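You operate a simulated robot arm through the tools that you are given. There is no shell and no other tool. Be economical: measure what you need, move in short steps, check, and stop when the job is done.

You are at the controls of a simulated robot arm. One attempt, no reset.

Task
Bend-test the white-band bundle at stop 2 and sort it by the result.
Fine: strong goes in the Pass tray, weak in the Reject tray; slide the cradle out again; leave the dial at 2 and the bundle beside it where it is.

The check looks at the end state, three seconds after you hand in, the way a careful person would. Anything else that was tipped, shoved, dropped, spilled or broken makes it a failure.

Robot
A 6-joint arm with a two-finger parallel gripper, fixed in place. Base frame: the origin is at the foot of the arm, x ahead of it, y to its left, z up; the work surface is at about z = 800. Lengths are in mm, angles in degrees, forces in N, time in s.
With the tool pointing down near the work surface it reaches from about 240 to 640 mm from the base axis. Its first joint turns from -66.0 to 66.0 degrees. Payload 2.7 kg.
The TCP is the grasp point between the finger pads, 23 mm short of the fingertips. In the tool frame z runs along the fingers and y along their closing line. The gripper opens to 94 mm. The fingers are 38 mm wide and 10 mm thick; the gripper's body (54 by 96 mm) begins 39 mm behind the TCP.
Orientation is that of the tool frame in the base frame, as [roll, pitch, yaw] about the fixed x, y, z axes, in that order (R = Rz(yaw) Ry(pitch) Rx(roll)). With the fingers straight down and closing along the base's y, the tool's x points along the base's -x, its y along +y and its z along -z.

Tools
- The arm moves only by the tool jog_arm. Its argument "targets" is a list of rows, each a list of 7 numbers: the shift along the tool's x, y, z in mm, then the turn, a rotation vector about the tool's x, y, z in degrees, then the gripper command, from -1 (shut) to 1 (fully open), values between in proportion. In form: [[tx, ty, tz, ax, ay, az, claw], ...]. A call has 1 to 12 rows; each row shifts and turns the commanded pose from where the row before left it, along the tool's axes as they then stand. Rows are played at 5 a second. More than 50 mm and 8.6 degrees between two rows, or a gripper value outside its range, and nothing of the call is played. Where a pose cannot be reached the arm comes as near as it can. A force on the tool above 90 N (or 10 N above the force at the start of the call, whichever is more), or a blocked arm, ends the call early, and 0.2 s more pass. Each finger travels about 45 mm/s and halts on what it meets, pressing with about 43 N; the grip force reading is that of the motor and also rises with nothing between the fingers. The clock runs only during rows and for 0.2 s after the last one: add rows that do not move to give the fingers time. It gives the time, the measured TCP pose, the force on the tool (base axes), the opening and the grip force at its end, in the units of the frame above (readings bear some noise).
- Cameras (640 x 400 px; columns grow to the right, rows downward): "scene" is fixed at [65.9, -426.5, 1420.5]; the picture's right is [0.87, -0.50, 0.00], its down [-0.25, -0.43, -0.87] and it looks along [0.43, 0.75, -0.49] (base axes); focal length 313 px, centre (320, 200). "wrist" rides on the gripper at [-39, 0, -44] in the tool frame; the picture's right is [0.00, -1.00, 0.00], its down [0.97, 0.00, -0.24] and it looks along [0.24, 0.00, 0.97] (tool axes); focal length 218 px, centre (320, 200). There is no depth. A picture from a camera that has moved, and an enlarged one, comes with that camera's place and axes in the base frame and with its lens. The place of the scene camera against the robot may be out by one fixed shift of up to 12 mm in any direction.
- get_image(camera): a new picture of that camera. It takes no simulated time.
- zoom(camera, box): a new picture of the part [left, top, right, bottom] of that camera's present view, enlarged. It takes no simulated time.
- sign_off(): hands the job in; it is judged then, once.

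Go step by step. Nothing tells you positions but the pictures and the camera data: compare them with the known pose of the tool, close in by small moves and look again before you grip or let go. The budget is 120 turns and 76 pictures, counting those below and the enlarged ones. Unless the task says otherwise, let go and move clear before handing in, and close with one line.

The tools are called after "Request:" as a command line: name --pt "numbers of a row" for each row, then --argument value for the rest, lists and objects as JSON in quotes. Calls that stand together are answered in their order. jog_arm: Moves the arm, as the interface text tells. Its arguments: {"type":"object","properties":{"targets":{"type":"array"}},"required":["targets"]} The other tools are called the same way: get_image (camera) takes a picture; zoom (camera, box) takes an enlarged picture of a part of a camera's view; sign_off () hands the job in.

At the start:

```text
t: 0.0
eef_pos: [296.2, 160.3, 1185.7]
ee_rot: [-180.0, 0.0, -179.9]
force: [0.0, -0.3, 0.8]
grip_width: 94.0
finger_force: 0.0
```

scene: 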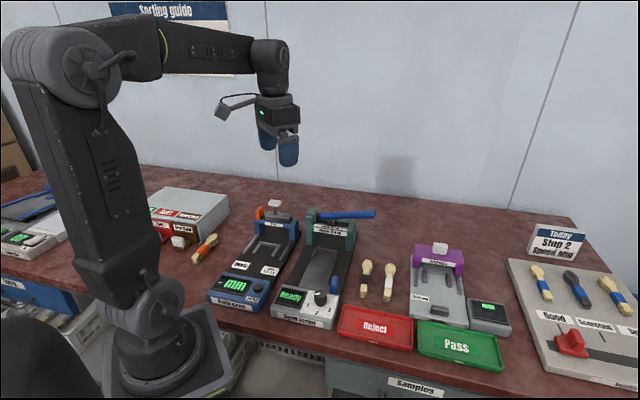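
wrist: 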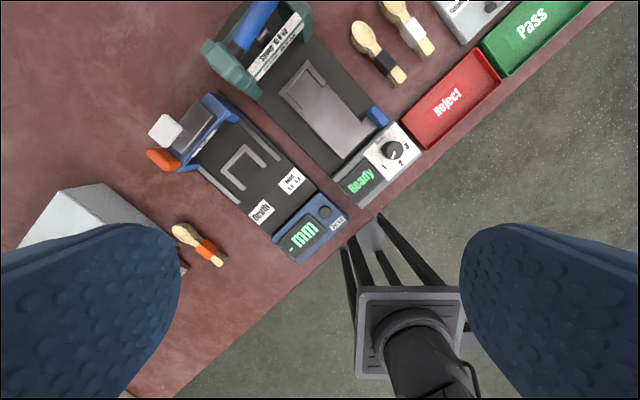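

I see a bench with a thickness gauge (blue), a bend tester (teal lever, dial, "Ready"), two bundles (dark band and white band), trays and another purple device. I'll zoom in to read details first.

Request:
zoom --camera "scene" --box '[200, 190, 400, 340]'

Request:
zoom --camera "scene" --box '[340, 220, 640, 390]'

Request:
zoom --camera "wrist" --box '[200, 0, 440, 210]'

Request:
zoom --camera "scene" --box '[100, 0, 260, 100]'

```text
2.67 times, centred on (300, 265) of scene
camera zoom: at [65.9, -426.5, 1420.5], right [0.87, -0.5, 0.0], down [-0.25, -0.43, -0.87], along [0.43, 0.75, -0.49], focal length 834 px, centre (373, 27)
```

zoom: 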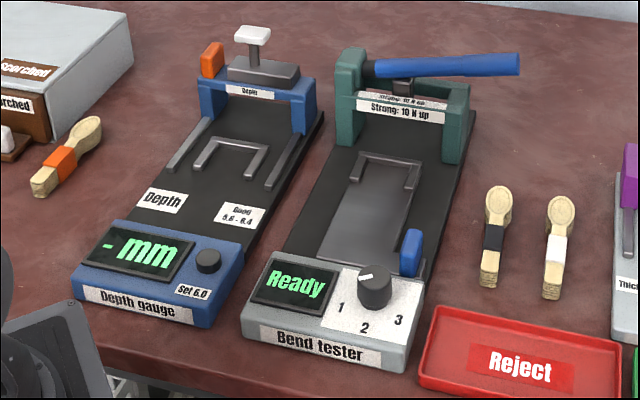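

```text
2.13 times, centred on (490, 305) of scene
camera zoom: at [65.9, -426.5, 1420.5], right [0.87, -0.5, 0.0], down [-0.25, -0.43, -0.87], along [0.43, 0.75, -0.49], focal length 668 px, centre (-43, -24)
```

zoom: 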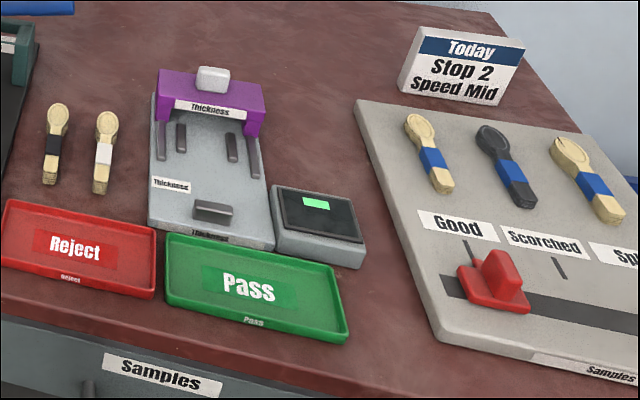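

```text
1.90 times, centred on (320, 105) of wrist
camera zoom: at [334.8, 161.3, 1228.7], right [0.0, -1.0, 0.0], down [-0.97, 0.0, 0.24], along [-0.24, 0.0, -0.97], focal length 416 px, centre (320, 381)
```

zoom: 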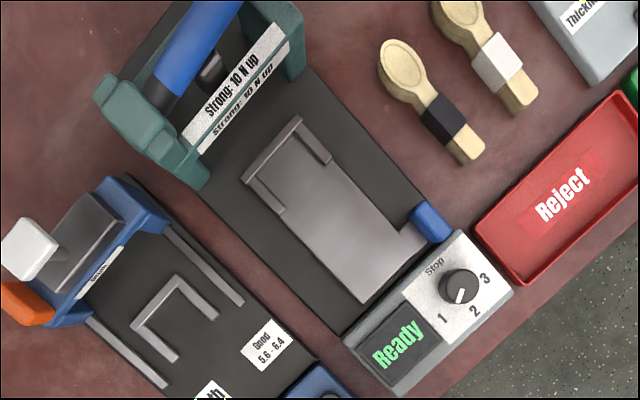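

```text
4.00 times, centred on (180, 50) of scene
camera zoom: at [65.9, -426.5, 1420.5], right [0.87, -0.5, 0.0], down [-0.25, -0.43, -0.87], along [0.43, 0.75, -0.49], focal length 1252 px, centre (880, 800)
```

zoom: 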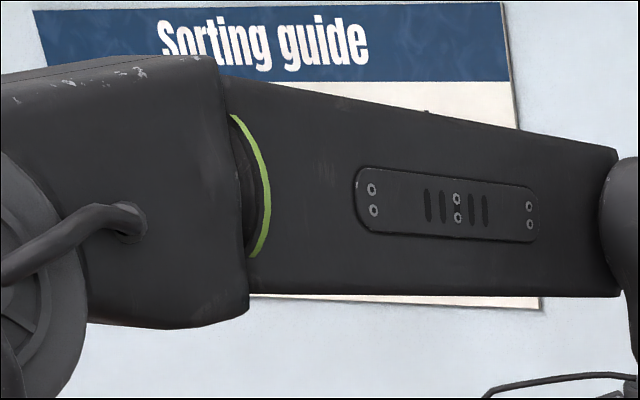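

The tester sits roughly around x 330–490, y 40–250, rotated about 40° to the base; the white-band bundle is near (518, 5). The dial needs a closer look, so I move above the tester for a better view.

Request:
jog_arm --pt "-30 -30 15 0 0 0 1" --pt "-30 -30 15 0 0 0 1" --pt "-30 -30 15 0 0 0 1" --pt "0 0 0 0 0 0 1" --pt "0 0 0 0 0 0 1"

Request:
get_image --camera "wrist"

Request:
zoom --camera "scene" --box '[290, 280, 350, 330]'

Request:
zoom --camera "scene" --box '[100, 0, 260, 100]'

```text
t: 1.2
eef_pos: [384.3, 70.2, 1138.9]
ee_rot: [179.9, -0.1, -179.9]
force: [0.1, -0.8, 0.4]
grip_width: 93.8
finger_force: 0.0
```

```text
69 pictures are left
camera wrist: at [423.6, 71.0, 1181.8], right [0.0, -1.0, 0.0], down [-0.97, 0.0, 0.24], along [-0.24, 0.0, -0.97], focal length 218 px, centre (320, 200)
```

wrist: 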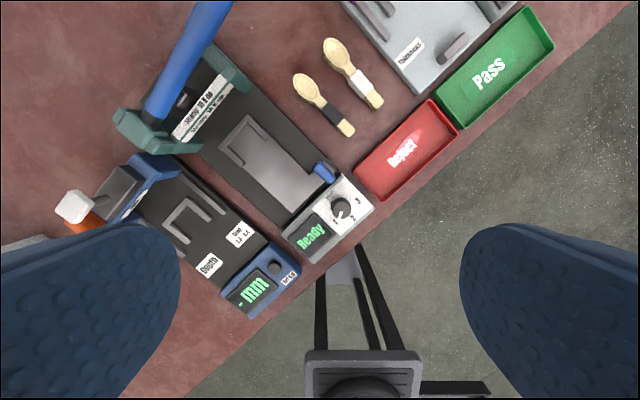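

```text
8.00 times, centred on (320, 305) of scene
camera zoom: at [65.9, -426.5, 1420.5], right [0.87, -0.5, 0.0], down [-0.25, -0.43, -0.87], along [0.43, 0.75, -0.49], focal length 2503 px, centre (320, -640)
```

zoom: 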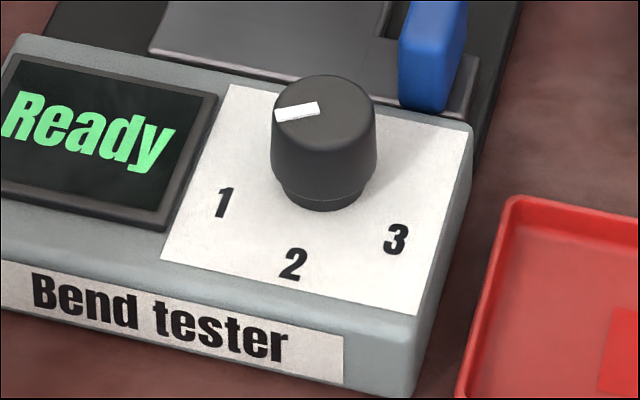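

```text
4.00 times, centred on (180, 50) of scene
camera zoom: at [65.9, -426.5, 1420.5], right [0.87, -0.5, 0.0], down [-0.25, -0.43, -0.87], along [0.43, 0.75, -0.49], focal length 1252 px, centre (880, 800)
```

zoom: 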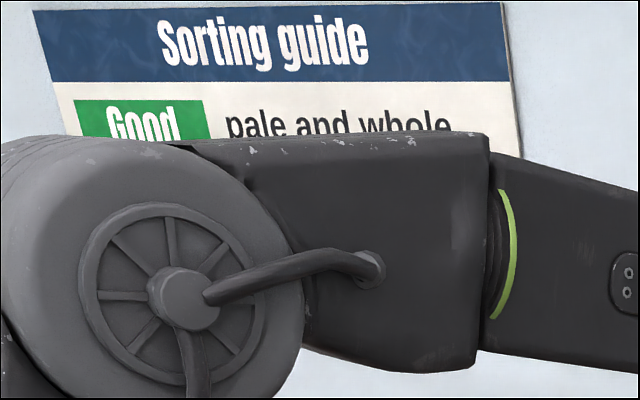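

The dial is at 1, so it must be turned counter-clockwise (seen from above) to 2. I zoom in on the tester from above for measurements.

Request:
zoom --camera "wrist" --box '[260, 140, 400, 270]'

Request:
zoom --camera "wrist" --box '[100, 0, 400, 190]'

```text
3.08 times, centred on (330, 205) of wrist
camera zoom: at [423.6, 71.0, 1181.8], right [0.0, -1.0, 0.0], down [-0.97, 0.0, 0.24], along [-0.24, 0.0, -0.97], focal length 672 px, centre (289, 185)
```

zoom: 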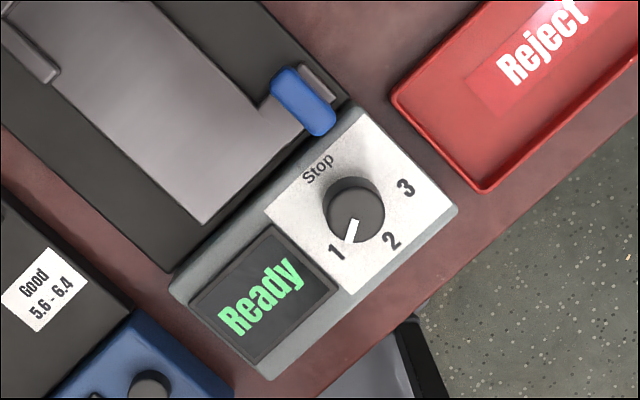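

```text
2.11 times, centred on (250, 95) of wrist
camera zoom: at [423.6, 71.0, 1181.8], right [0.0, -1.0, 0.0], down [-0.97, 0.0, 0.24], along [-0.24, 0.0, -0.97], focal length 460 px, centre (467, 421)
```

zoom: 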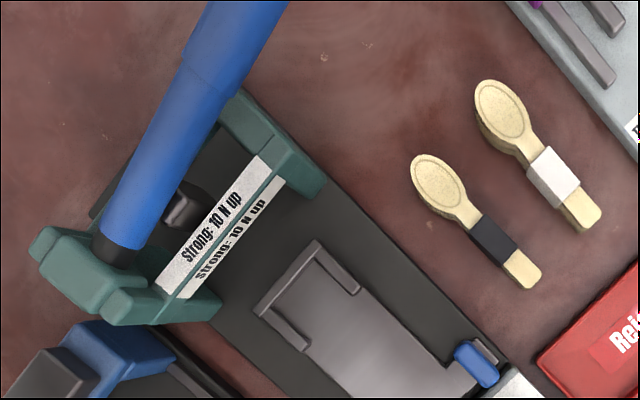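

Knob centre looks to be near (326, 36) with its top around z ≈ 859; stops are about 60° apart. I move above the knob and check alignment.

Request:
jog_arm --pt "11.6 -6.7 37 0 0 0 0.3" --pt "11.6 -6.7 37 0 0 0 0.3" --pt "11.6 -6.7 37 0 0 0 0.3" --pt "11.6 -6.7 37 0 0 0 0.3" --pt "11.4 -6.9 37 0 0 0 0.3" --pt "0 0 0 0 0 7 0.3" --pt "0 0 0 0 0 7 0.3" --pt "0 0 0 0 0 6 0.3" --pt "0 0 0 0 0 0 0.3" --pt "0 0 0 0 0 0 0.3"

Request:
get_image --camera "wrist"

Request:
zoom --camera "scene" --box '[230, 200, 400, 330]'

```text
t: 3.4
eef_pos: [327.0, 37.2, 957.1]
ee_rot: [-180.0, 0.0, 160.0]
force: [-0.1, 0.1, -0.1]
grip_width: 61.0
finger_force: 0.0
```

```text
64 pictures are left
camera wrist: at [363.8, 24.8, 999.2], right [-0.34, -0.94, 0.0], down [-0.91, 0.33, 0.24], along [-0.23, 0.08, -0.97], focal length 218 px, centre (320, 200)
```

wrist: 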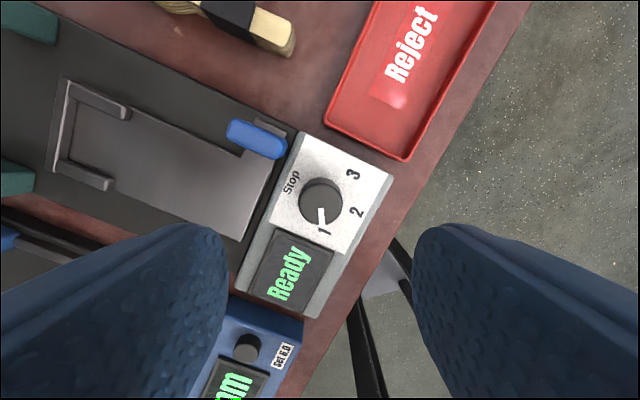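

```text
3.08 times, centred on (315, 265) of scene
camera zoom: at [65.9, -426.5, 1420.5], right [0.87, -0.5, 0.0], down [-0.25, -0.43, -0.87], along [0.43, 0.75, -0.49], focal length 963 px, centre (335, 0)
```

zoom: 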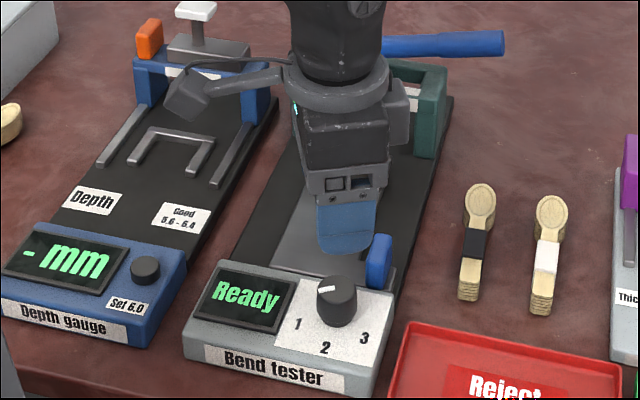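

The knob sits under the tool within a couple of mm. I descend so the fingertips end around z ≈ 840.

Request:
jog_arm --pt "-1.9 0.7 35 0 0 0 0.3" --pt "0 0 35 0 0 0 0.3" --pt "0 0 15 0 0 0 0.3" --pt "0 0 8 0 0 0 0.3" --pt "0 0 0 0 0 0 0.3"

Request:
get_image --camera "wrist"

Request:
zoom --camera "scene" --box '[280, 260, 360, 330]'

```text
t: 4.6
eef_pos: [331.4, 34.9, 862.4]
ee_rot: [-180.0, 0.1, 160.1]
force: [-0.4, -0.5, -0.3]
grip_width: 61.1
finger_force: 0.1
```

```text
62 pictures are left
camera wrist: at [366.9, 22.5, 905.9], right [-0.34, -0.94, 0.0], down [-0.91, 0.33, 0.24], along [-0.23, 0.08, -0.97], focal length 218 px, centre (320, 200)
```

wrist: 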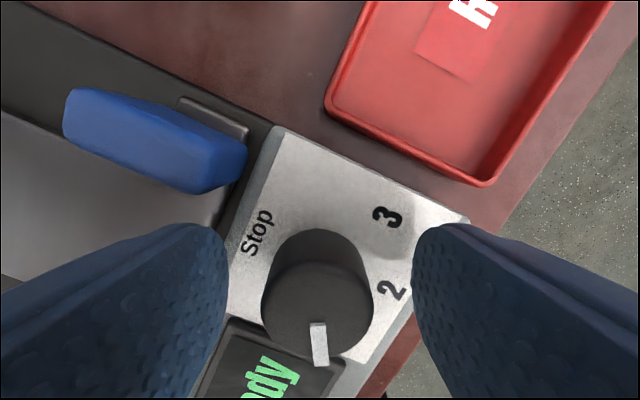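

```text
5.71 times, centred on (320, 295) of scene
camera zoom: at [65.9, -426.5, 1420.5], right [0.87, -0.5, 0.0], down [-0.25, -0.43, -0.87], along [0.43, 0.75, -0.49], focal length 1788 px, centre (320, -343)
```

zoom: 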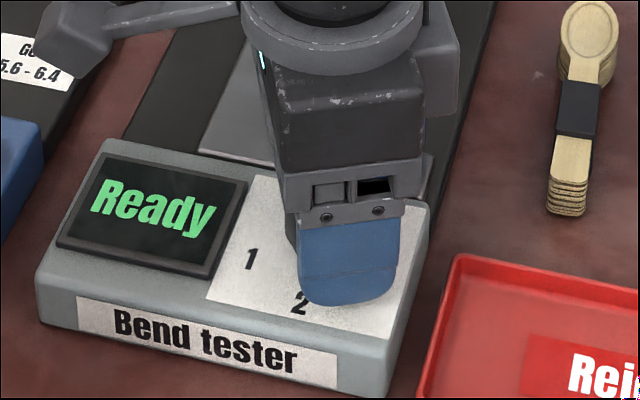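

Knob is centred between the pads. I close on it and turn counter-clockwise 60°.

Request:
jog_arm --pt "0 0 0 0 0 0 -1" --pt "0 0 0 0 0 0 -1" --pt "0 0 0 0 0 0 -1" --pt "0 0 0 0 0 0 -1"

Request:
jog_arm --pt "0 0 0 0 0 -6 -1" --pt "0 0 0 0 0 -6 -1" --pt "0 0 0 0 0 -6 -1" --pt "0 0 0 0 0 -6 -1" --pt "0 0 0 0 0 -6 -1" --pt "0 0 0 0 0 -6 -1" --pt "0 0 0 0 0 -6 -1" --pt "0 0 0 0 0 -6 -1" --pt "0 0 0 0 0 -6 -1" --pt "0 0 0 0 0 -6 -1" --pt "0 0 0 0 0 0 -1"

Request:
get_image --camera "wrist"

```text
t: 5.6
eef_pos: [331.6, 35.6, 863.3]
ee_rot: [179.9, 0.0, 160.2]
force: [0.9, 11.6, -6.2]
grip_width: 31.3
finger_force: 45.2
```

```text
t: 8.0
eef_pos: [330.6, 38.4, 862.6]
ee_rot: [180.0, 0.0, -139.8]
force: [-7.5, 30.2, 34.8]
grip_width: 31.0
finger_force: 44.9
```

```text
60 pictures are left
camera wrist: at [359.6, 64.8, 906.2], right [0.65, -0.76, 0.0], down [-0.74, -0.63, 0.24], along [-0.18, -0.15, -0.97], focal length 218 px, centre (320, 200)
```

wrist: 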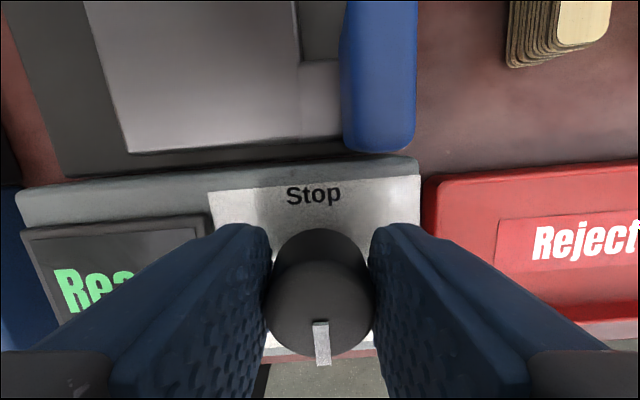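

The knob turned along. I release, rise and check the mark.

Request:
jog_arm --pt "0 0 0 0 0 0 0.3" --pt "0 0 0 0 0 0 0.3" --pt "0 0 0 0 0 0 0.3" --pt "0 0 -30 0 0 0 0.3" --pt "0 0 -40 0 0 0 0.3" --pt "-30 0 -30 0 0 0 0.3" --pt "-30 0 -30 0 0 0 0.3" --pt "0 0 0 0 0 0 0.3"

Request:
get_image --camera "wrist"

Request:
zoom --camera "scene" --box '[270, 250, 360, 330]'

```text
t: 9.8
eef_pos: [375.4, 73.5, 992.6]
ee_rot: [179.8, 0.0, -139.9]
force: [-0.8, -0.6, 0.7]
grip_width: 61.1
finger_force: 0.1
```

```text
59 pictures are left
camera wrist: at [404.9, 99.4, 1035.9], right [0.64, -0.77, 0.0], down [-0.74, -0.63, 0.24], along [-0.18, -0.15, -0.97], focal length 218 px, centre (320, 200)
```

wrist: 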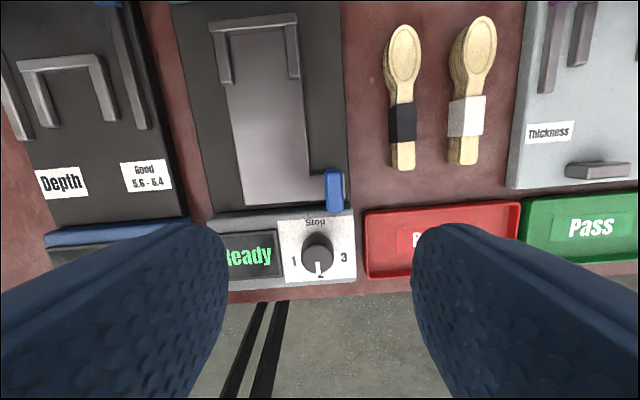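

```text
5.00 times, centred on (315, 290) of scene
camera zoom: at [65.9, -426.4, 1420.5], right [0.87, -0.5, 0.0], down [-0.25, -0.43, -0.87], along [0.43, 0.75, -0.49], focal length 1564 px, centre (345, -250)
```

zoom: 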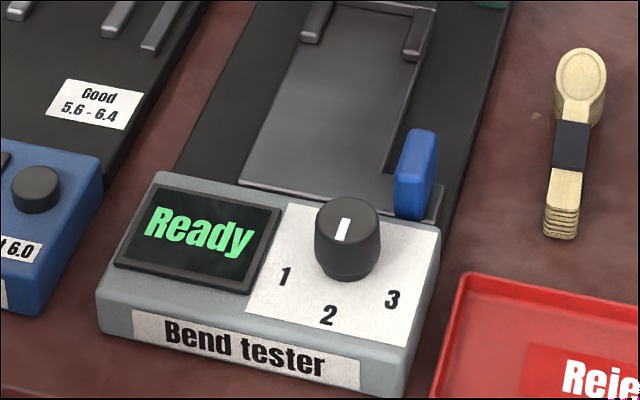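

The dial mark now points at 2. Next I look straight at the cradle and press head, aligning the tool with the tester (axis about 44.5°).

Request:
jog_arm --pt "0 0 0 0 0 -4.6 1" --pt "-30 15 -20 0 0 0 1" --pt "-30 15 -20 0 0 0 1" --pt "-20 15 -10 0 0 0 1" --pt "0 0 0 0 0 0 1" --pt "0 0 0 0 0 0 1"

Request:
get_image --camera "wrist"

Request:
zoom --camera "scene" --box '[290, 190, 390, 270]'

```text
t: 11.2
eef_pos: [401.7, 163.9, 1041.9]
ee_rot: [179.9, -0.1, -135.4]
force: [0.4, -0.2, 0.2]
grip_width: 94.1
finger_force: 0.0
```

```text
57 pictures are left
camera wrist: at [427.8, 192.6, 1086.3], right [0.7, -0.71, 0.0], down [-0.69, -0.68, 0.24], along [-0.17, -0.17, -0.97], focal length 218 px, centre (320, 200)
```

wrist: 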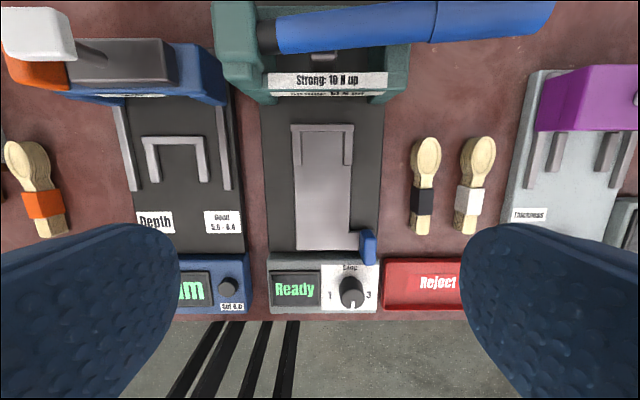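

```text
5.00 times, centred on (340, 230) of scene
camera zoom: at [65.9, -426.4, 1420.5], right [0.87, -0.5, 0.0], down [-0.25, -0.43, -0.87], along [0.43, 0.75, -0.49], focal length 1564 px, centre (220, 50)
```

zoom: 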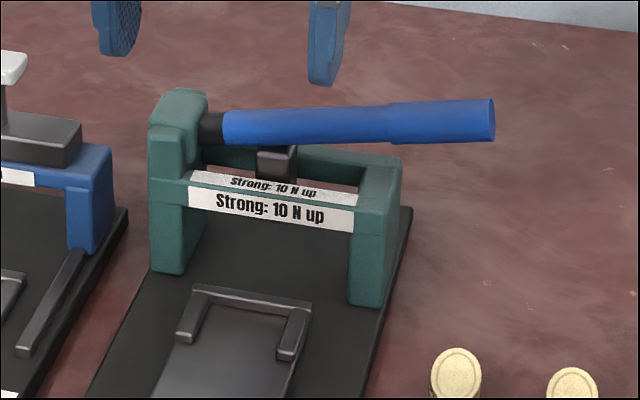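

The tester is well aligned in view; white bundle's band is near (516, 9) with the axis parallel to the tester. I move above it with the fingers opened to 50 mm and check.

Request:
jog_arm --pt "5 -38 0 0 0 0 0.1" --pt "5 -38 0 0 0 0 0.1" --pt "5 -38 0 0 0 0 0.1" --pt "6 -38 20 0 0 0 0.1" --pt "6 -38 30 0 0 0 0.1" --pt "0 0 40 0 0 0 0.1" --pt "0 0 40 0 0 0 0.1" --pt "0 0 0 0 0 1.5 0.1" --pt "0 0 0 0 0 0 0.1"

Request:
get_image --camera "wrist"

Request:
zoom --camera "scene" --box '[330, 240, 430, 320]'

```text
t: 13.2
eef_pos: [516.6, 7.3, 912.8]
ee_rot: [180.0, 0.0, -136.8]
force: [-0.5, -0.5, -0.6]
grip_width: 51.6
finger_force: 0.2
```

```text
55 pictures are left
camera wrist: at [544.3, 34.6, 955.8], right [0.68, -0.73, 0.0], down [-0.71, -0.66, 0.24], along [-0.18, -0.16, -0.97], focal length 218 px, centre (320, 200)
```

wrist: 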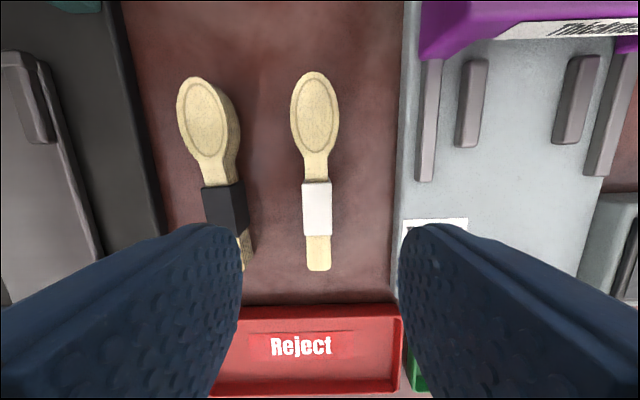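

```text
5.00 times, centred on (380, 280) of scene
camera zoom: at [65.9, -426.5, 1420.5], right [0.87, -0.5, 0.0], down [-0.25, -0.43, -0.87], along [0.43, 0.75, -0.49], focal length 1564 px, centre (20, -200)
```

zoom: 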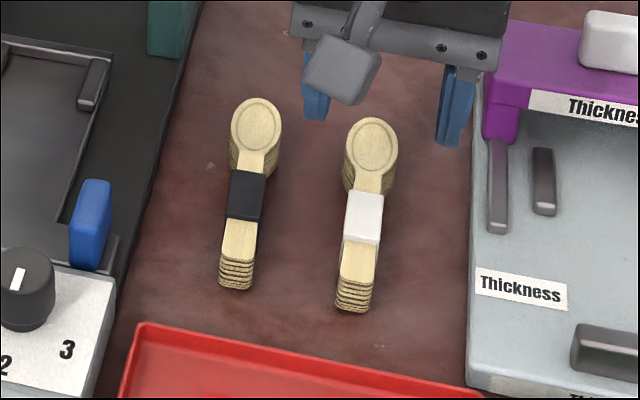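

The bundle is parallel to the tool and about 2 mm left of centre. I correct and descend around the band.

Request:
jog_arm --pt "0 2 40 0 0 0 0.1" --pt "0 0 28 0 0 0 0.1" --pt "0 0 12 0 0 0 0.1" --pt "0 0 5 0 0 0 0.1" --pt "0 0 0 0 0 0 0.1"

Request:
get_image --camera "wrist"

```text
t: 14.4
eef_pos: [514.6, 9.3, 826.5]
ee_rot: [179.9, 0.0, -136.7]
force: [1.3, 1.4, -0.9]
grip_width: 51.6
finger_force: 0.0
```

```text
53 pictures are left
camera wrist: at [541.9, 36.9, 869.9], right [0.68, -0.73, 0.0], down [-0.71, -0.66, 0.24], along [-0.18, -0.16, -0.97], focal length 218 px, centre (320, 200)
```

wrist: 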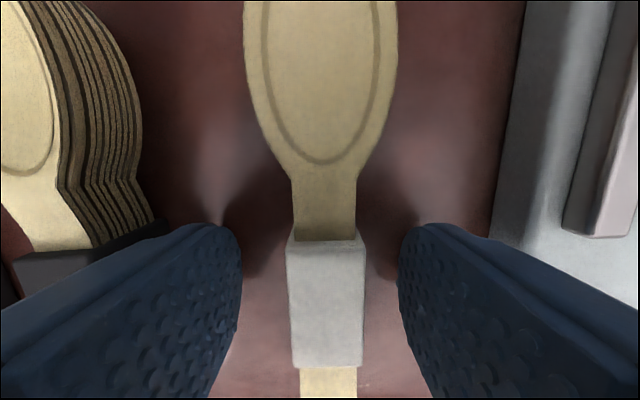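

Centred. I close on the band and lift slightly.

Request:
jog_arm --pt "0 0 0 0 0 0 -1" --pt "0 0 0 0 0 0 -1" --pt "0 0 0 0 0 0 -1" --pt "0 0 0 0 0 0 -1" --pt "0 0 -15 0 0 0 -1" --pt "0 0 -30 0 0 0 -1" --pt "0 0 -40 0 0 0 -1" --pt "0 0 0 0 0 0 -1"

Request:
get_image --camera "wrist"

Request:
zoom --camera "scene" --box '[330, 220, 430, 300]'

```text
t: 16.2
eef_pos: [513.1, 10.3, 913.0]
ee_rot: [179.8, 0.0, -136.9]
force: [-0.2, -0.3, 0.3]
grip_width: 14.5
finger_force: 42.6
```

```text
52 pictures are left
camera wrist: at [540.9, 38.8, 956.9], right [0.68, -0.73, 0.0], down [-0.71, -0.66, 0.24], along [-0.18, -0.16, -0.97], focal length 218 px, centre (320, 200)
```

wrist: 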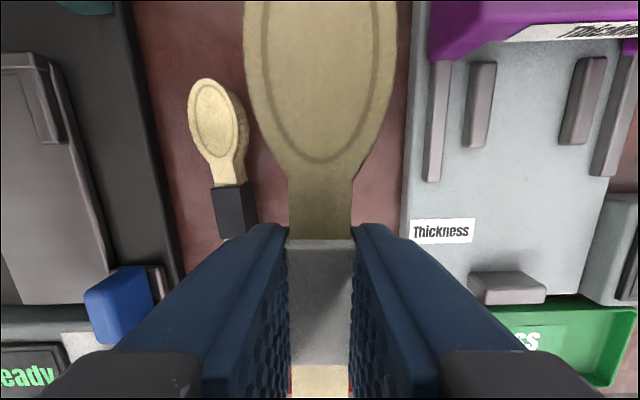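

```text
5.00 times, centred on (380, 260) of scene
camera zoom: at [65.9, -426.5, 1420.5], right [0.87, -0.5, 0.0], down [-0.25, -0.43, -0.87], along [0.43, 0.75, -0.49], focal length 1564 px, centre (20, -100)
```

zoom: 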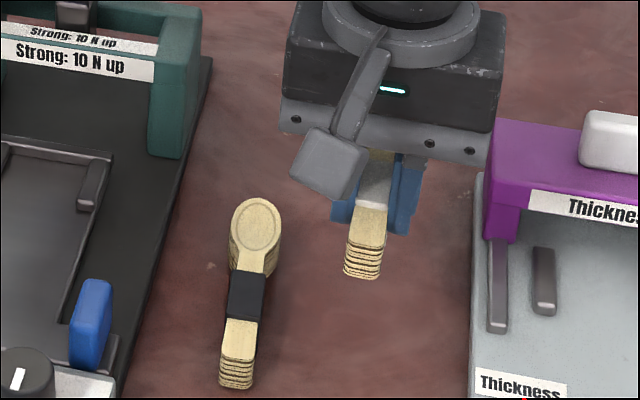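

Bundle is held level (head tip about 77 mm ahead of the TCP). Now I carry it over the cradle, about (381, 141), still at z 913, and check.

Request:
jog_arm --pt "1.5 37.2 0 0 0 0 -1" --pt "1.5 37.2 0 0 0 0 -1" --pt "1.5 37.2 0 0 0 0 -1" --pt "1.5 37.2 0 0 0 0 -1" --pt "1.5 37 0 0 0 0 -1" --pt "0 0 0 0 0 -1.5 -1" --pt "0 0 0 0 0 0 -1"

Request:
get_image --camera "wrist"

Request:
zoom --camera "scene" --box '[270, 200, 370, 290]'

```text
t: 17.8
eef_pos: [381.5, 140.5, 911.5]
ee_rot: [-180.0, 0.0, -135.3]
force: [-0.3, 0.3, -0.6]
grip_width: 14.5
finger_force: 43.7
```

```text
50 pictures are left
camera wrist: at [408.5, 168.0, 955.5], right [0.7, -0.71, 0.0], down [-0.69, -0.68, 0.24], along [-0.17, -0.17, -0.97], focal length 218 px, centre (320, 200)
```

wrist: 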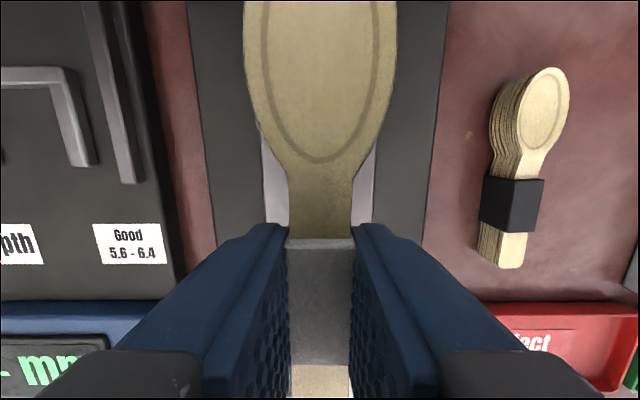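

```text
4.44 times, centred on (320, 245) of scene
camera zoom: at [65.9, -426.4, 1420.5], right [0.87, -0.5, 0.0], down [-0.25, -0.43, -0.87], along [0.43, 0.75, -0.49], focal length 1390 px, centre (320, 0)
```

zoom: 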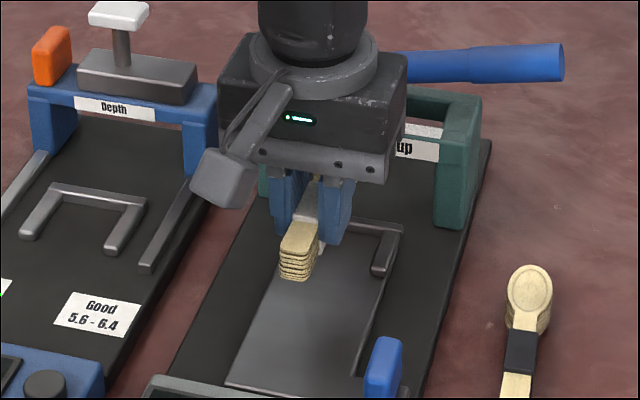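

Centred over the cradle. I back off 8 mm for clearance from the rear stop, and lower in steps.

Request:
jog_arm --pt "8 0 20 0 0 0 -1" --pt "0 0 25 0 0 0 -1" --pt "0 0 12 0 0 0 -1" --pt "0 0 5 0 0 0 -1" --pt "0 0 0 0 0 0 -1"

Request:
zoom --camera "scene" --box '[280, 220, 360, 290]'

Request:
get_image --camera "wrist"

```text
t: 19.0
eef_pos: [377.1, 135.5, 849.3]
ee_rot: [-180.0, 0.0, -135.3]
force: [-0.1, 0.1, -0.4]
grip_width: 14.4
finger_force: 42.6
```

```text
5.71 times, centred on (320, 255) of scene
camera zoom: at [65.9, -426.4, 1420.5], right [0.87, -0.5, 0.0], down [-0.25, -0.43, -0.87], along [0.43, 0.75, -0.49], focal length 1788 px, centre (320, -114)
```

zoom: 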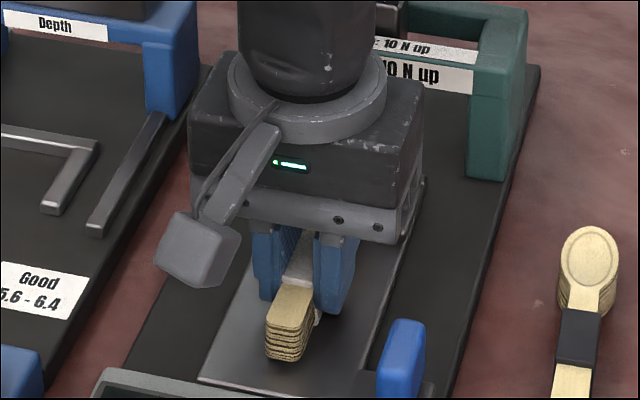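

```text
47 pictures are left
camera wrist: at [404.1, 164.1, 893.3], right [0.7, -0.71, 0.0], down [-0.69, -0.68, 0.24], along [-0.17, -0.17, -0.97], focal length 218 px, centre (320, 200)
```

wrist: 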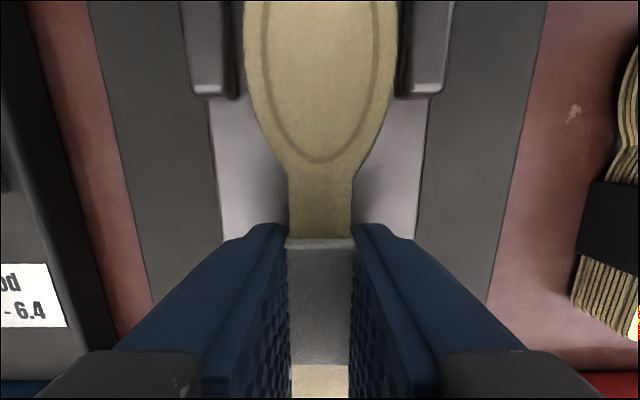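

The rails straddle the head symmetrically and the rear stop is about 11 mm beyond the tip. I lower in small steps watching force.

Request:
jog_arm --pt "0 0 2 0 0 0 -1" --pt "0 0 2 0 0 0 -1" --pt "0 0 0 0 0 0 -1"

Request:
jog_arm --pt "0 0 2 0 0 0 -1" --pt "0 0 0 0 0 0 -1"

Request:
jog_arm --pt "0 0 2 0 0 0 -1" --pt "0 0 0 0 0 0 -1"

Request:
zoom --camera "scene" --box '[280, 220, 360, 290]'

```text
t: 19.8
eef_pos: [377.2, 137.0, 847.8]
ee_rot: [-179.9, 0.2, -135.3]
force: [-5.6, 1.9, 36.0]
grip_width: 14.5
finger_force: 43.1
```

```text
t: 20.4
eef_pos: [377.3, 135.0, 847.1]
ee_rot: [-179.8, 0.5, -135.3]
force: [-2.6, 2.0, 46.8]
grip_width: 14.7
finger_force: 43.1
```

```text
t: 21.0
eef_pos: [378.5, 136.7, 843.3]
ee_rot: [-179.9, 0.4, -135.3]
force: [-6.6, 4.7, 47.3]
grip_width: 14.4
finger_force: 43.2
```

```text
5.71 times, centred on (320, 255) of scene
camera zoom: at [65.2, -426.5, 1420.5], right [0.87, -0.5, 0.0], down [-0.24, -0.43, -0.87], along [0.43, 0.75, -0.49], focal length 1788 px, centre (320, -114)
```

zoom: 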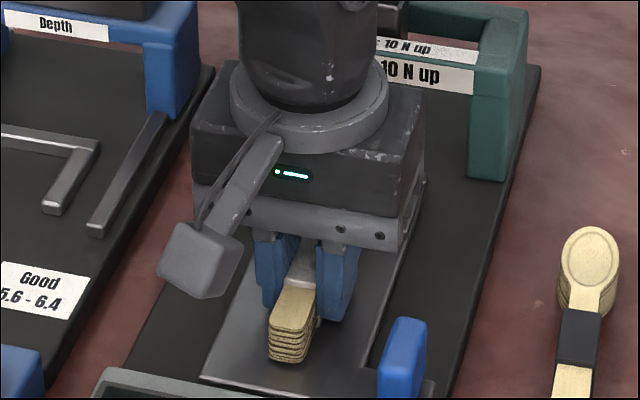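

The bundle touched the cradle at TCP ≈ 848. I ease up slightly and nudge it forward toward the rear stop.

Request:
jog_arm --pt "0 0 -4 0 0 0 -1" --pt "-4 0 0 0 0 0 -1" --pt "-4 0 0 0 0 0 -1" --pt "0 0 0 0 0 0 -1"

Request:
get_image --camera "wrist"

```text
t: 22.0
eef_pos: [381.5, 141.7, 846.5]
ee_rot: [179.9, -0.1, -135.4]
force: [-0.5, 0.4, -1.2]
grip_width: 14.9
finger_force: 42.9
```

```text
45 pictures are left
camera wrist: at [409.1, 169.8, 889.0], right [0.7, -0.71, 0.0], down [-0.69, -0.68, 0.24], along [-0.17, -0.17, -0.97], focal length 218 px, centre (320, 200)
```

wrist: 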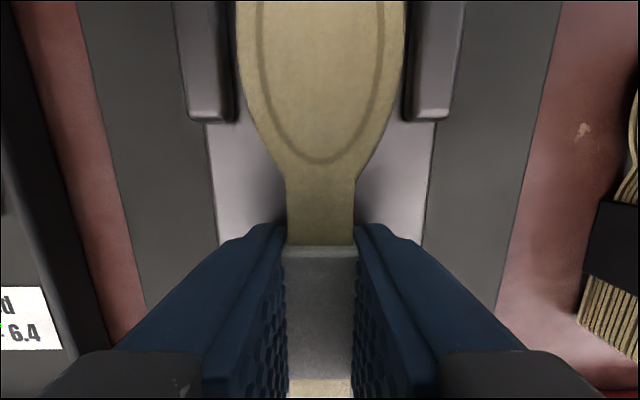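

Now about 4 mm from the stop. I set it down and open the fingers, then rise.

Request:
jog_arm --pt "0 0 2 0 0 0 -1" --pt "0 0 0 0 0 0 -0.5" --pt "0 0 0 0 0 0 -0.1" --pt "0 0 0 0 0 0 -0.1" --pt "0 0 0 0 0 0 -0.1" --pt "0 0 -20 0 0 0 -0.1" --pt "0 0 -40 0 0 0 -0.1" --pt "0 0 -40 0 0 0 -0.1" --pt "0 0 0 0 0 0 -0.1"

Request:
get_image --camera "wrist"

```text
t: 24.0
eef_pos: [383.2, 142.5, 945.5]
ee_rot: [179.9, 0.0, -135.3]
force: [0.3, 0.0, -0.4]
grip_width: 42.3
finger_force: 0.0
```

```text
44 pictures are left
camera wrist: at [409.3, 171.6, 989.6], right [0.7, -0.71, 0.0], down [-0.69, -0.68, 0.24], along [-0.17, -0.17, -0.97], focal length 218 px, centre (320, 200)
```

wrist: 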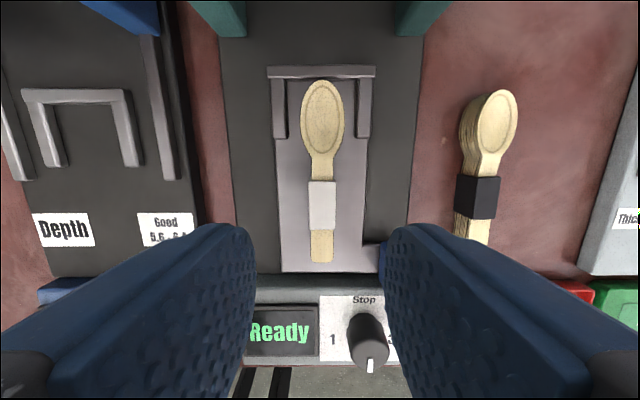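

The bundle lies nicely in the cradle. Next I move over the blue handle on the cradle's front right to locate it.

Request:
jog_arm --pt "12 -14 0 0 0 0 -0.1" --pt "12 -14 0 0 0 0 -0.1" --pt "12 -14 0 0 0 0 -0.1" --pt "11 -13 0 0 0 0 -0.1" --pt "0 0 0 0 0 0 -0.1"

Request:
get_image --camera "wrist"

Request:
zoom --camera "scene" --box '[280, 210, 360, 290]'

```text
t: 25.2
eef_pos: [387.2, 69.2, 945.8]
ee_rot: [-179.9, 0.0, -135.3]
force: [-0.3, -0.1, -0.1]
grip_width: 42.2
finger_force: 0.1
```

```text
43 pictures are left
camera wrist: at [414.4, 97.6, 988.5], right [0.7, -0.71, 0.0], down [-0.69, -0.68, 0.24], along [-0.17, -0.17, -0.97], focal length 218 px, centre (320, 200)
```

wrist: 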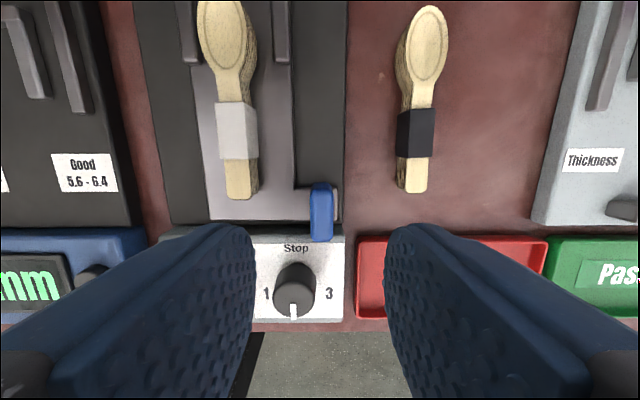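

```text
5.00 times, centred on (320, 250) of scene
camera zoom: at [65.9, -426.5, 1420.5], right [0.87, -0.5, 0.0], down [-0.25, -0.43, -0.87], along [0.43, 0.75, -0.49], focal length 1564 px, centre (320, -50)
```

zoom: 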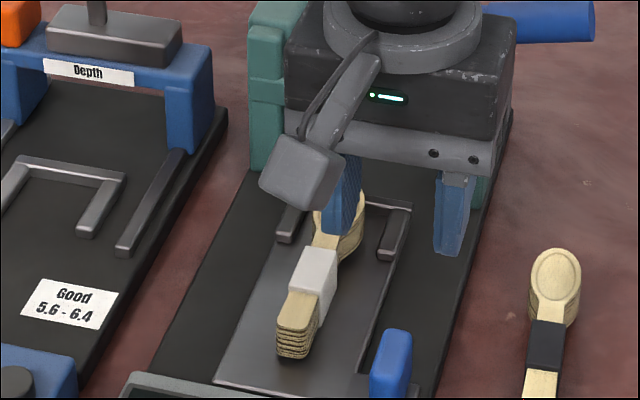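

Request:
zoom --camera "wrist" --box '[280, 165, 360, 255]'

```text
4.44 times, centred on (320, 210) of wrist
camera zoom: at [414.4, 97.6, 988.5], right [0.7, -0.71, 0.0], down [-0.69, -0.68, 0.24], along [-0.17, -0.17, -0.97], focal length 970 px, centre (320, 156)
```

zoom: 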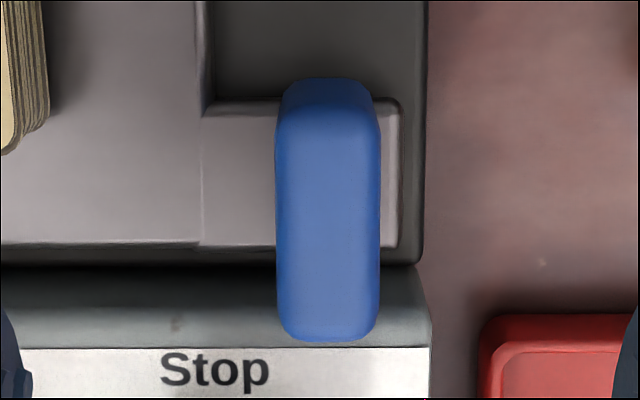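

The handle is about 5 mm behind and 1 mm right of the TCP, about 15 mm wide with its top near z 854. I'll descend to grip its front portion (so the camera stays clear of the press frame).

Request:
jog_arm --pt "14 -1.2 0 0 0 0 -0.1" --pt "0 0 40 0 0 0 -0.1" --pt "0 0 30 0 0 0 -0.1" --pt "0 0 14 0 0 0 -0.1" --pt "0 0 0 0 0 0 -0.1"

Request:
get_image --camera "wrist"

Request:
zoom --camera "scene" --box '[280, 210, 380, 310]'

```text
t: 26.4
eef_pos: [380.6, 57.8, 863.2]
ee_rot: [180.0, 0.0, -135.3]
force: [-0.1, -0.1, -1.1]
grip_width: 42.4
finger_force: 0.2
```

```text
40 pictures are left
camera wrist: at [406.7, 86.3, 905.6], right [0.7, -0.71, 0.0], down [-0.69, -0.68, 0.24], along [-0.17, -0.17, -0.97], focal length 218 px, centre (320, 200)
```

wrist: 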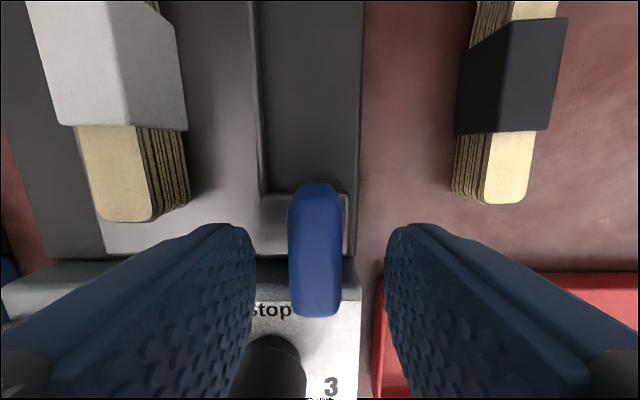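

```text
4.00 times, centred on (330, 260) of scene
camera zoom: at [65.9, -426.5, 1420.5], right [0.87, -0.5, 0.0], down [-0.25, -0.43, -0.87], along [0.43, 0.75, -0.49], focal length 1252 px, centre (280, -40)
```

zoom: 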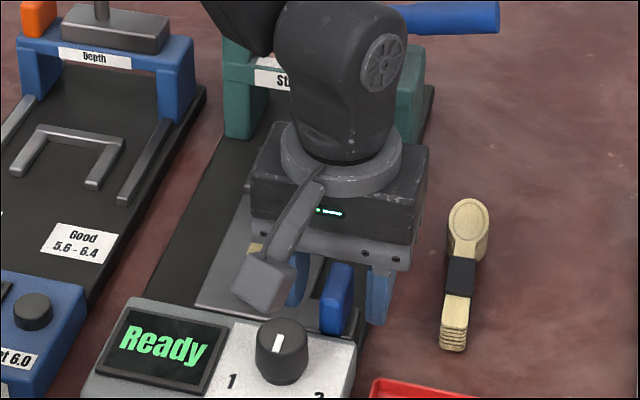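

The handle is between the pads. I grip it and slide the cradle in gently.

Request:
jog_arm --pt "0 0 2 0 0 0 -1" --pt "0 0 0 0 0 0 -1" --pt "0 0 0 0 0 0 -1" --pt "0 0 0 0 0 0 -1"

Request:
jog_arm --pt "-5 0 0 0 0 0 -1" --pt "-10 0 0 0 0 0 -1" --pt "-10 0 0 0 0 0 -1" --pt "-10 0 0 0 0 0 -1" --pt "-10 0 0 0 0 0 -1" --pt "-10 0 0 0 0 0 -1" --pt "-10 0 0 0 0 0 -1" --pt "-10 0 0 0 0 0 -1" --pt "-5 0 0 0 0 0 -1" --pt "0 0 0 0 0 0 -1"

Request:
get_image --camera "wrist"

Request:
zoom --camera "scene" --box '[280, 190, 400, 290]'

```text
t: 27.4
eef_pos: [378.7, 58.7, 860.0]
ee_rot: [179.9, -0.2, -135.3]
force: [-15.3, 15.8, 3.5]
grip_width: 15.7
finger_force: 45.5
```

```text
t: 29.6
eef_pos: [435.7, 114.8, 858.4]
ee_rot: [179.9, 0.3, -135.3]
force: [-16.7, 17.1, 35.4]
grip_width: 16.0
finger_force: 45.4
```

```text
38 pictures are left
camera wrist: at [462.2, 143.9, 903.1], right [0.7, -0.71, 0.0], down [-0.69, -0.68, 0.24], along [-0.17, -0.17, -0.97], focal length 218 px, centre (320, 200)
```

wrist: 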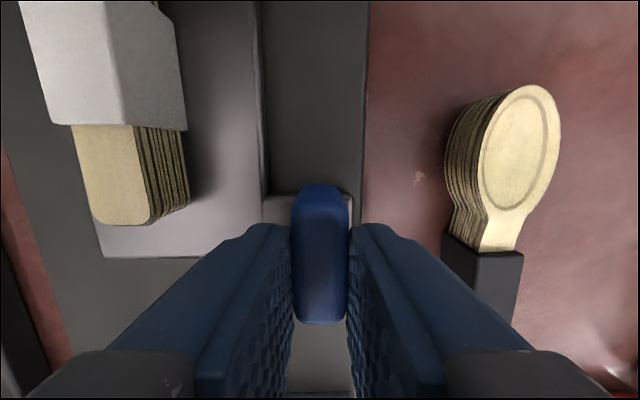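

```text
4.00 times, centred on (340, 240) of scene
camera zoom: at [65.0, -426.2, 1420.7], right [0.87, -0.5, 0.0], down [-0.24, -0.43, -0.87], along [0.43, 0.75, -0.49], focal length 1252 px, centre (240, 40)
```

zoom: 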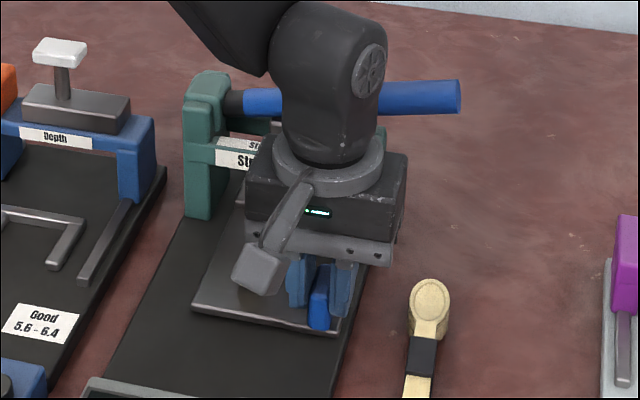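

Slid 80 mm smoothly. I continue in smaller steps until the end stop.

Request:
jog_arm --pt "-5 0 -1 0 0 0 -1" --pt "-5 0 -1 0 0 0 -1" --pt "-5 0 0 0 0 0 -1" --pt "-5 0 0 0 0 0 -1" --pt "-5 0 0 0 0 0 -1" --pt "0 0 0 0 0 0 -1"

Request:
zoom --camera "scene" --box '[280, 190, 400, 290]'

```text
t: 31.0
eef_pos: [451.8, 132.9, 858.9]
ee_rot: [-180.0, 0.0, -135.3]
force: [-12.5, 12.3, 19.4]
grip_width: 15.6
finger_force: 44.9
```

```text
4.00 times, centred on (340, 240) of scene
camera zoom: at [65.3, -426.2, 1420.6], right [0.87, -0.5, 0.0], down [-0.24, -0.43, -0.87], along [0.43, 0.75, -0.49], focal length 1252 px, centre (240, 40)
```

zoom: 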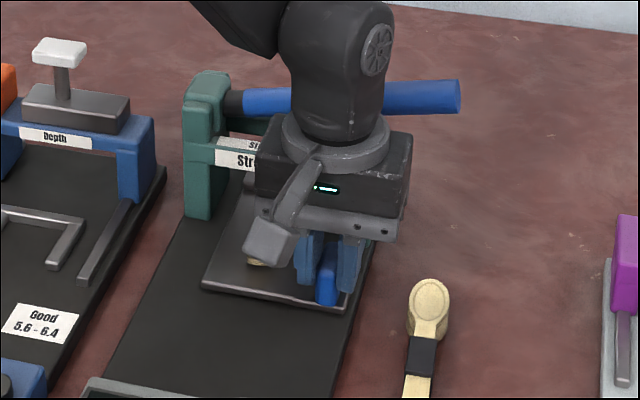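

Request:
jog_arm --pt "-4 0 0 0 0 0 -1" --pt "-4 0 0 0 0 0 -1" --pt "-4 0 0 0 0 0 -1" --pt "-4 0 0 0 0 0 -1" --pt "0 0 0 0 0 0 -1"

Request:
get_image --camera "wrist"

Request:
zoom --camera "scene" --box '[280, 190, 400, 290]'

```text
t: 32.2
eef_pos: [464.0, 143.2, 860.3]
ee_rot: [179.9, -0.2, -135.3]
force: [-8.5, 8.4, -12.5]
grip_width: 15.5
finger_force: 45.0
```

```text
35 pictures are left
camera wrist: at [490.5, 172.0, 902.7], right [0.7, -0.71, 0.0], down [-0.69, -0.68, 0.24], along [-0.17, -0.17, -0.97], focal length 218 px, centre (320, 200)
```

wrist: 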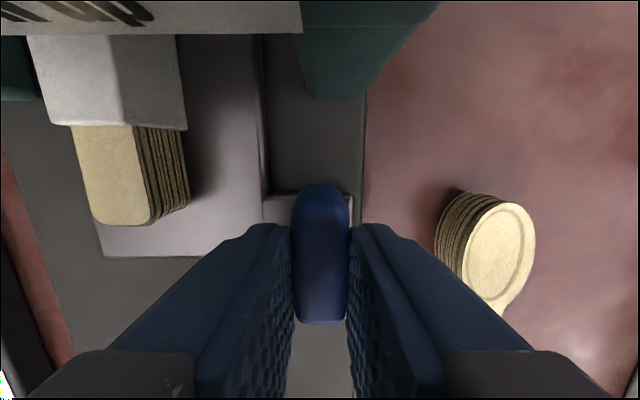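

```text
4.00 times, centred on (340, 240) of scene
camera zoom: at [65.8, -426.2, 1420.6], right [0.87, -0.5, 0.0], down [-0.25, -0.43, -0.87], along [0.43, 0.75, -0.49], focal length 1252 px, centre (240, 40)
```

zoom: 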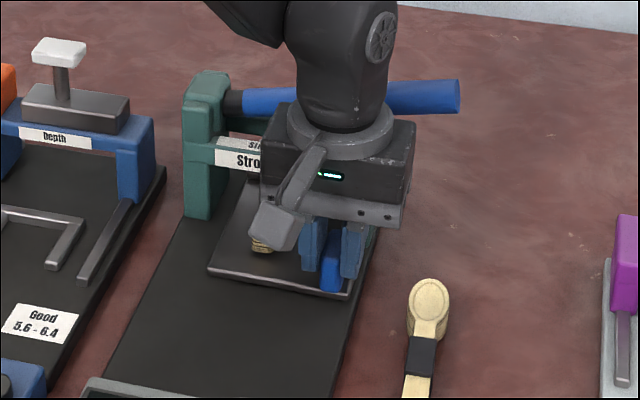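

Request:
jog_arm --pt "-4 0 0 0 0 0 -1" --pt "-4 0 0 0 0 0 -1" --pt "-4 0 0 0 0 0 -1" --pt "-3 0 0 0 0 0 -1" --pt "0 0 0 0 0 0 -1"

Request:
zoom --camera "scene" --box '[280, 190, 400, 290]'

```text
t: 33.4
eef_pos: [471.1, 151.5, 859.1]
ee_rot: [179.6, -1.1, -135.3]
force: [-19.6, -36.4, -1.0]
grip_width: 16.2
finger_force: 45.5
```

```text
4.00 times, centred on (340, 240) of scene
camera zoom: at [65.4, -427.3, 1420.3], right [0.87, -0.5, 0.0], down [-0.25, -0.43, -0.87], along [0.43, 0.75, -0.49], focal length 1252 px, centre (240, 40)
```

zoom: 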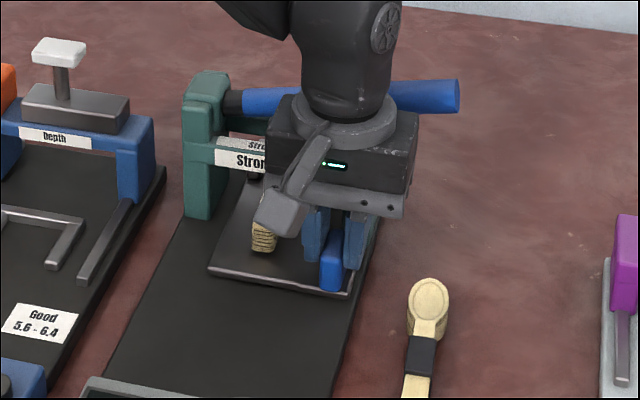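

The cradle reached its end stop (about 122 mm in). I release the handle and rise to look at the lever.

Request:
jog_arm --pt "0 0 0 0 0 0 0" --pt "0 0 0 0 0 0 0" --pt "0 0 0 0 0 0 0" --pt "12 0 -15 0 0 0 0" --pt "20 0 -40 0 0 0 0" --pt "20 0 -40 0 0 0 0" --pt "0 0 -40 0 0 0 -1" --pt "0 0 -40 0 0 0 -1" --pt "0 0 0 0 0 0 -1"

Request:
get_image --camera "wrist"

Request:
zoom --camera "scene" --box '[280, 190, 400, 290]'

```text
t: 35.4
eef_pos: [440.6, 116.6, 1031.7]
ee_rot: [179.9, -0.1, -135.3]
force: [0.3, -0.2, -0.4]
grip_width: 0.0
finger_force: 26.0
```

```text
32 pictures are left
camera wrist: at [467.8, 145.2, 1074.7], right [0.7, -0.71, 0.0], down [-0.69, -0.68, 0.24], along [-0.17, -0.17, -0.97], focal length 218 px, centre (320, 200)
```

wrist: 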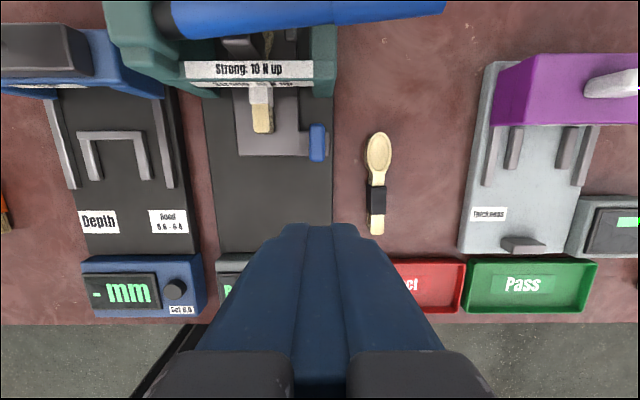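

```text
4.00 times, centred on (340, 240) of scene
camera zoom: at [65.9, -426.5, 1420.5], right [0.87, -0.5, 0.0], down [-0.25, -0.43, -0.87], along [0.43, 0.75, -0.49], focal length 1252 px, centre (240, 40)
```

zoom: 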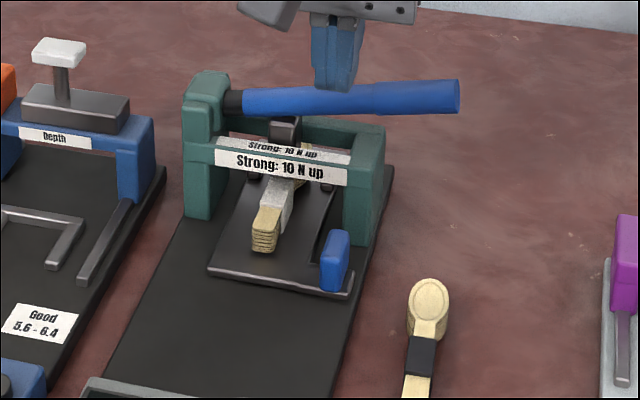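

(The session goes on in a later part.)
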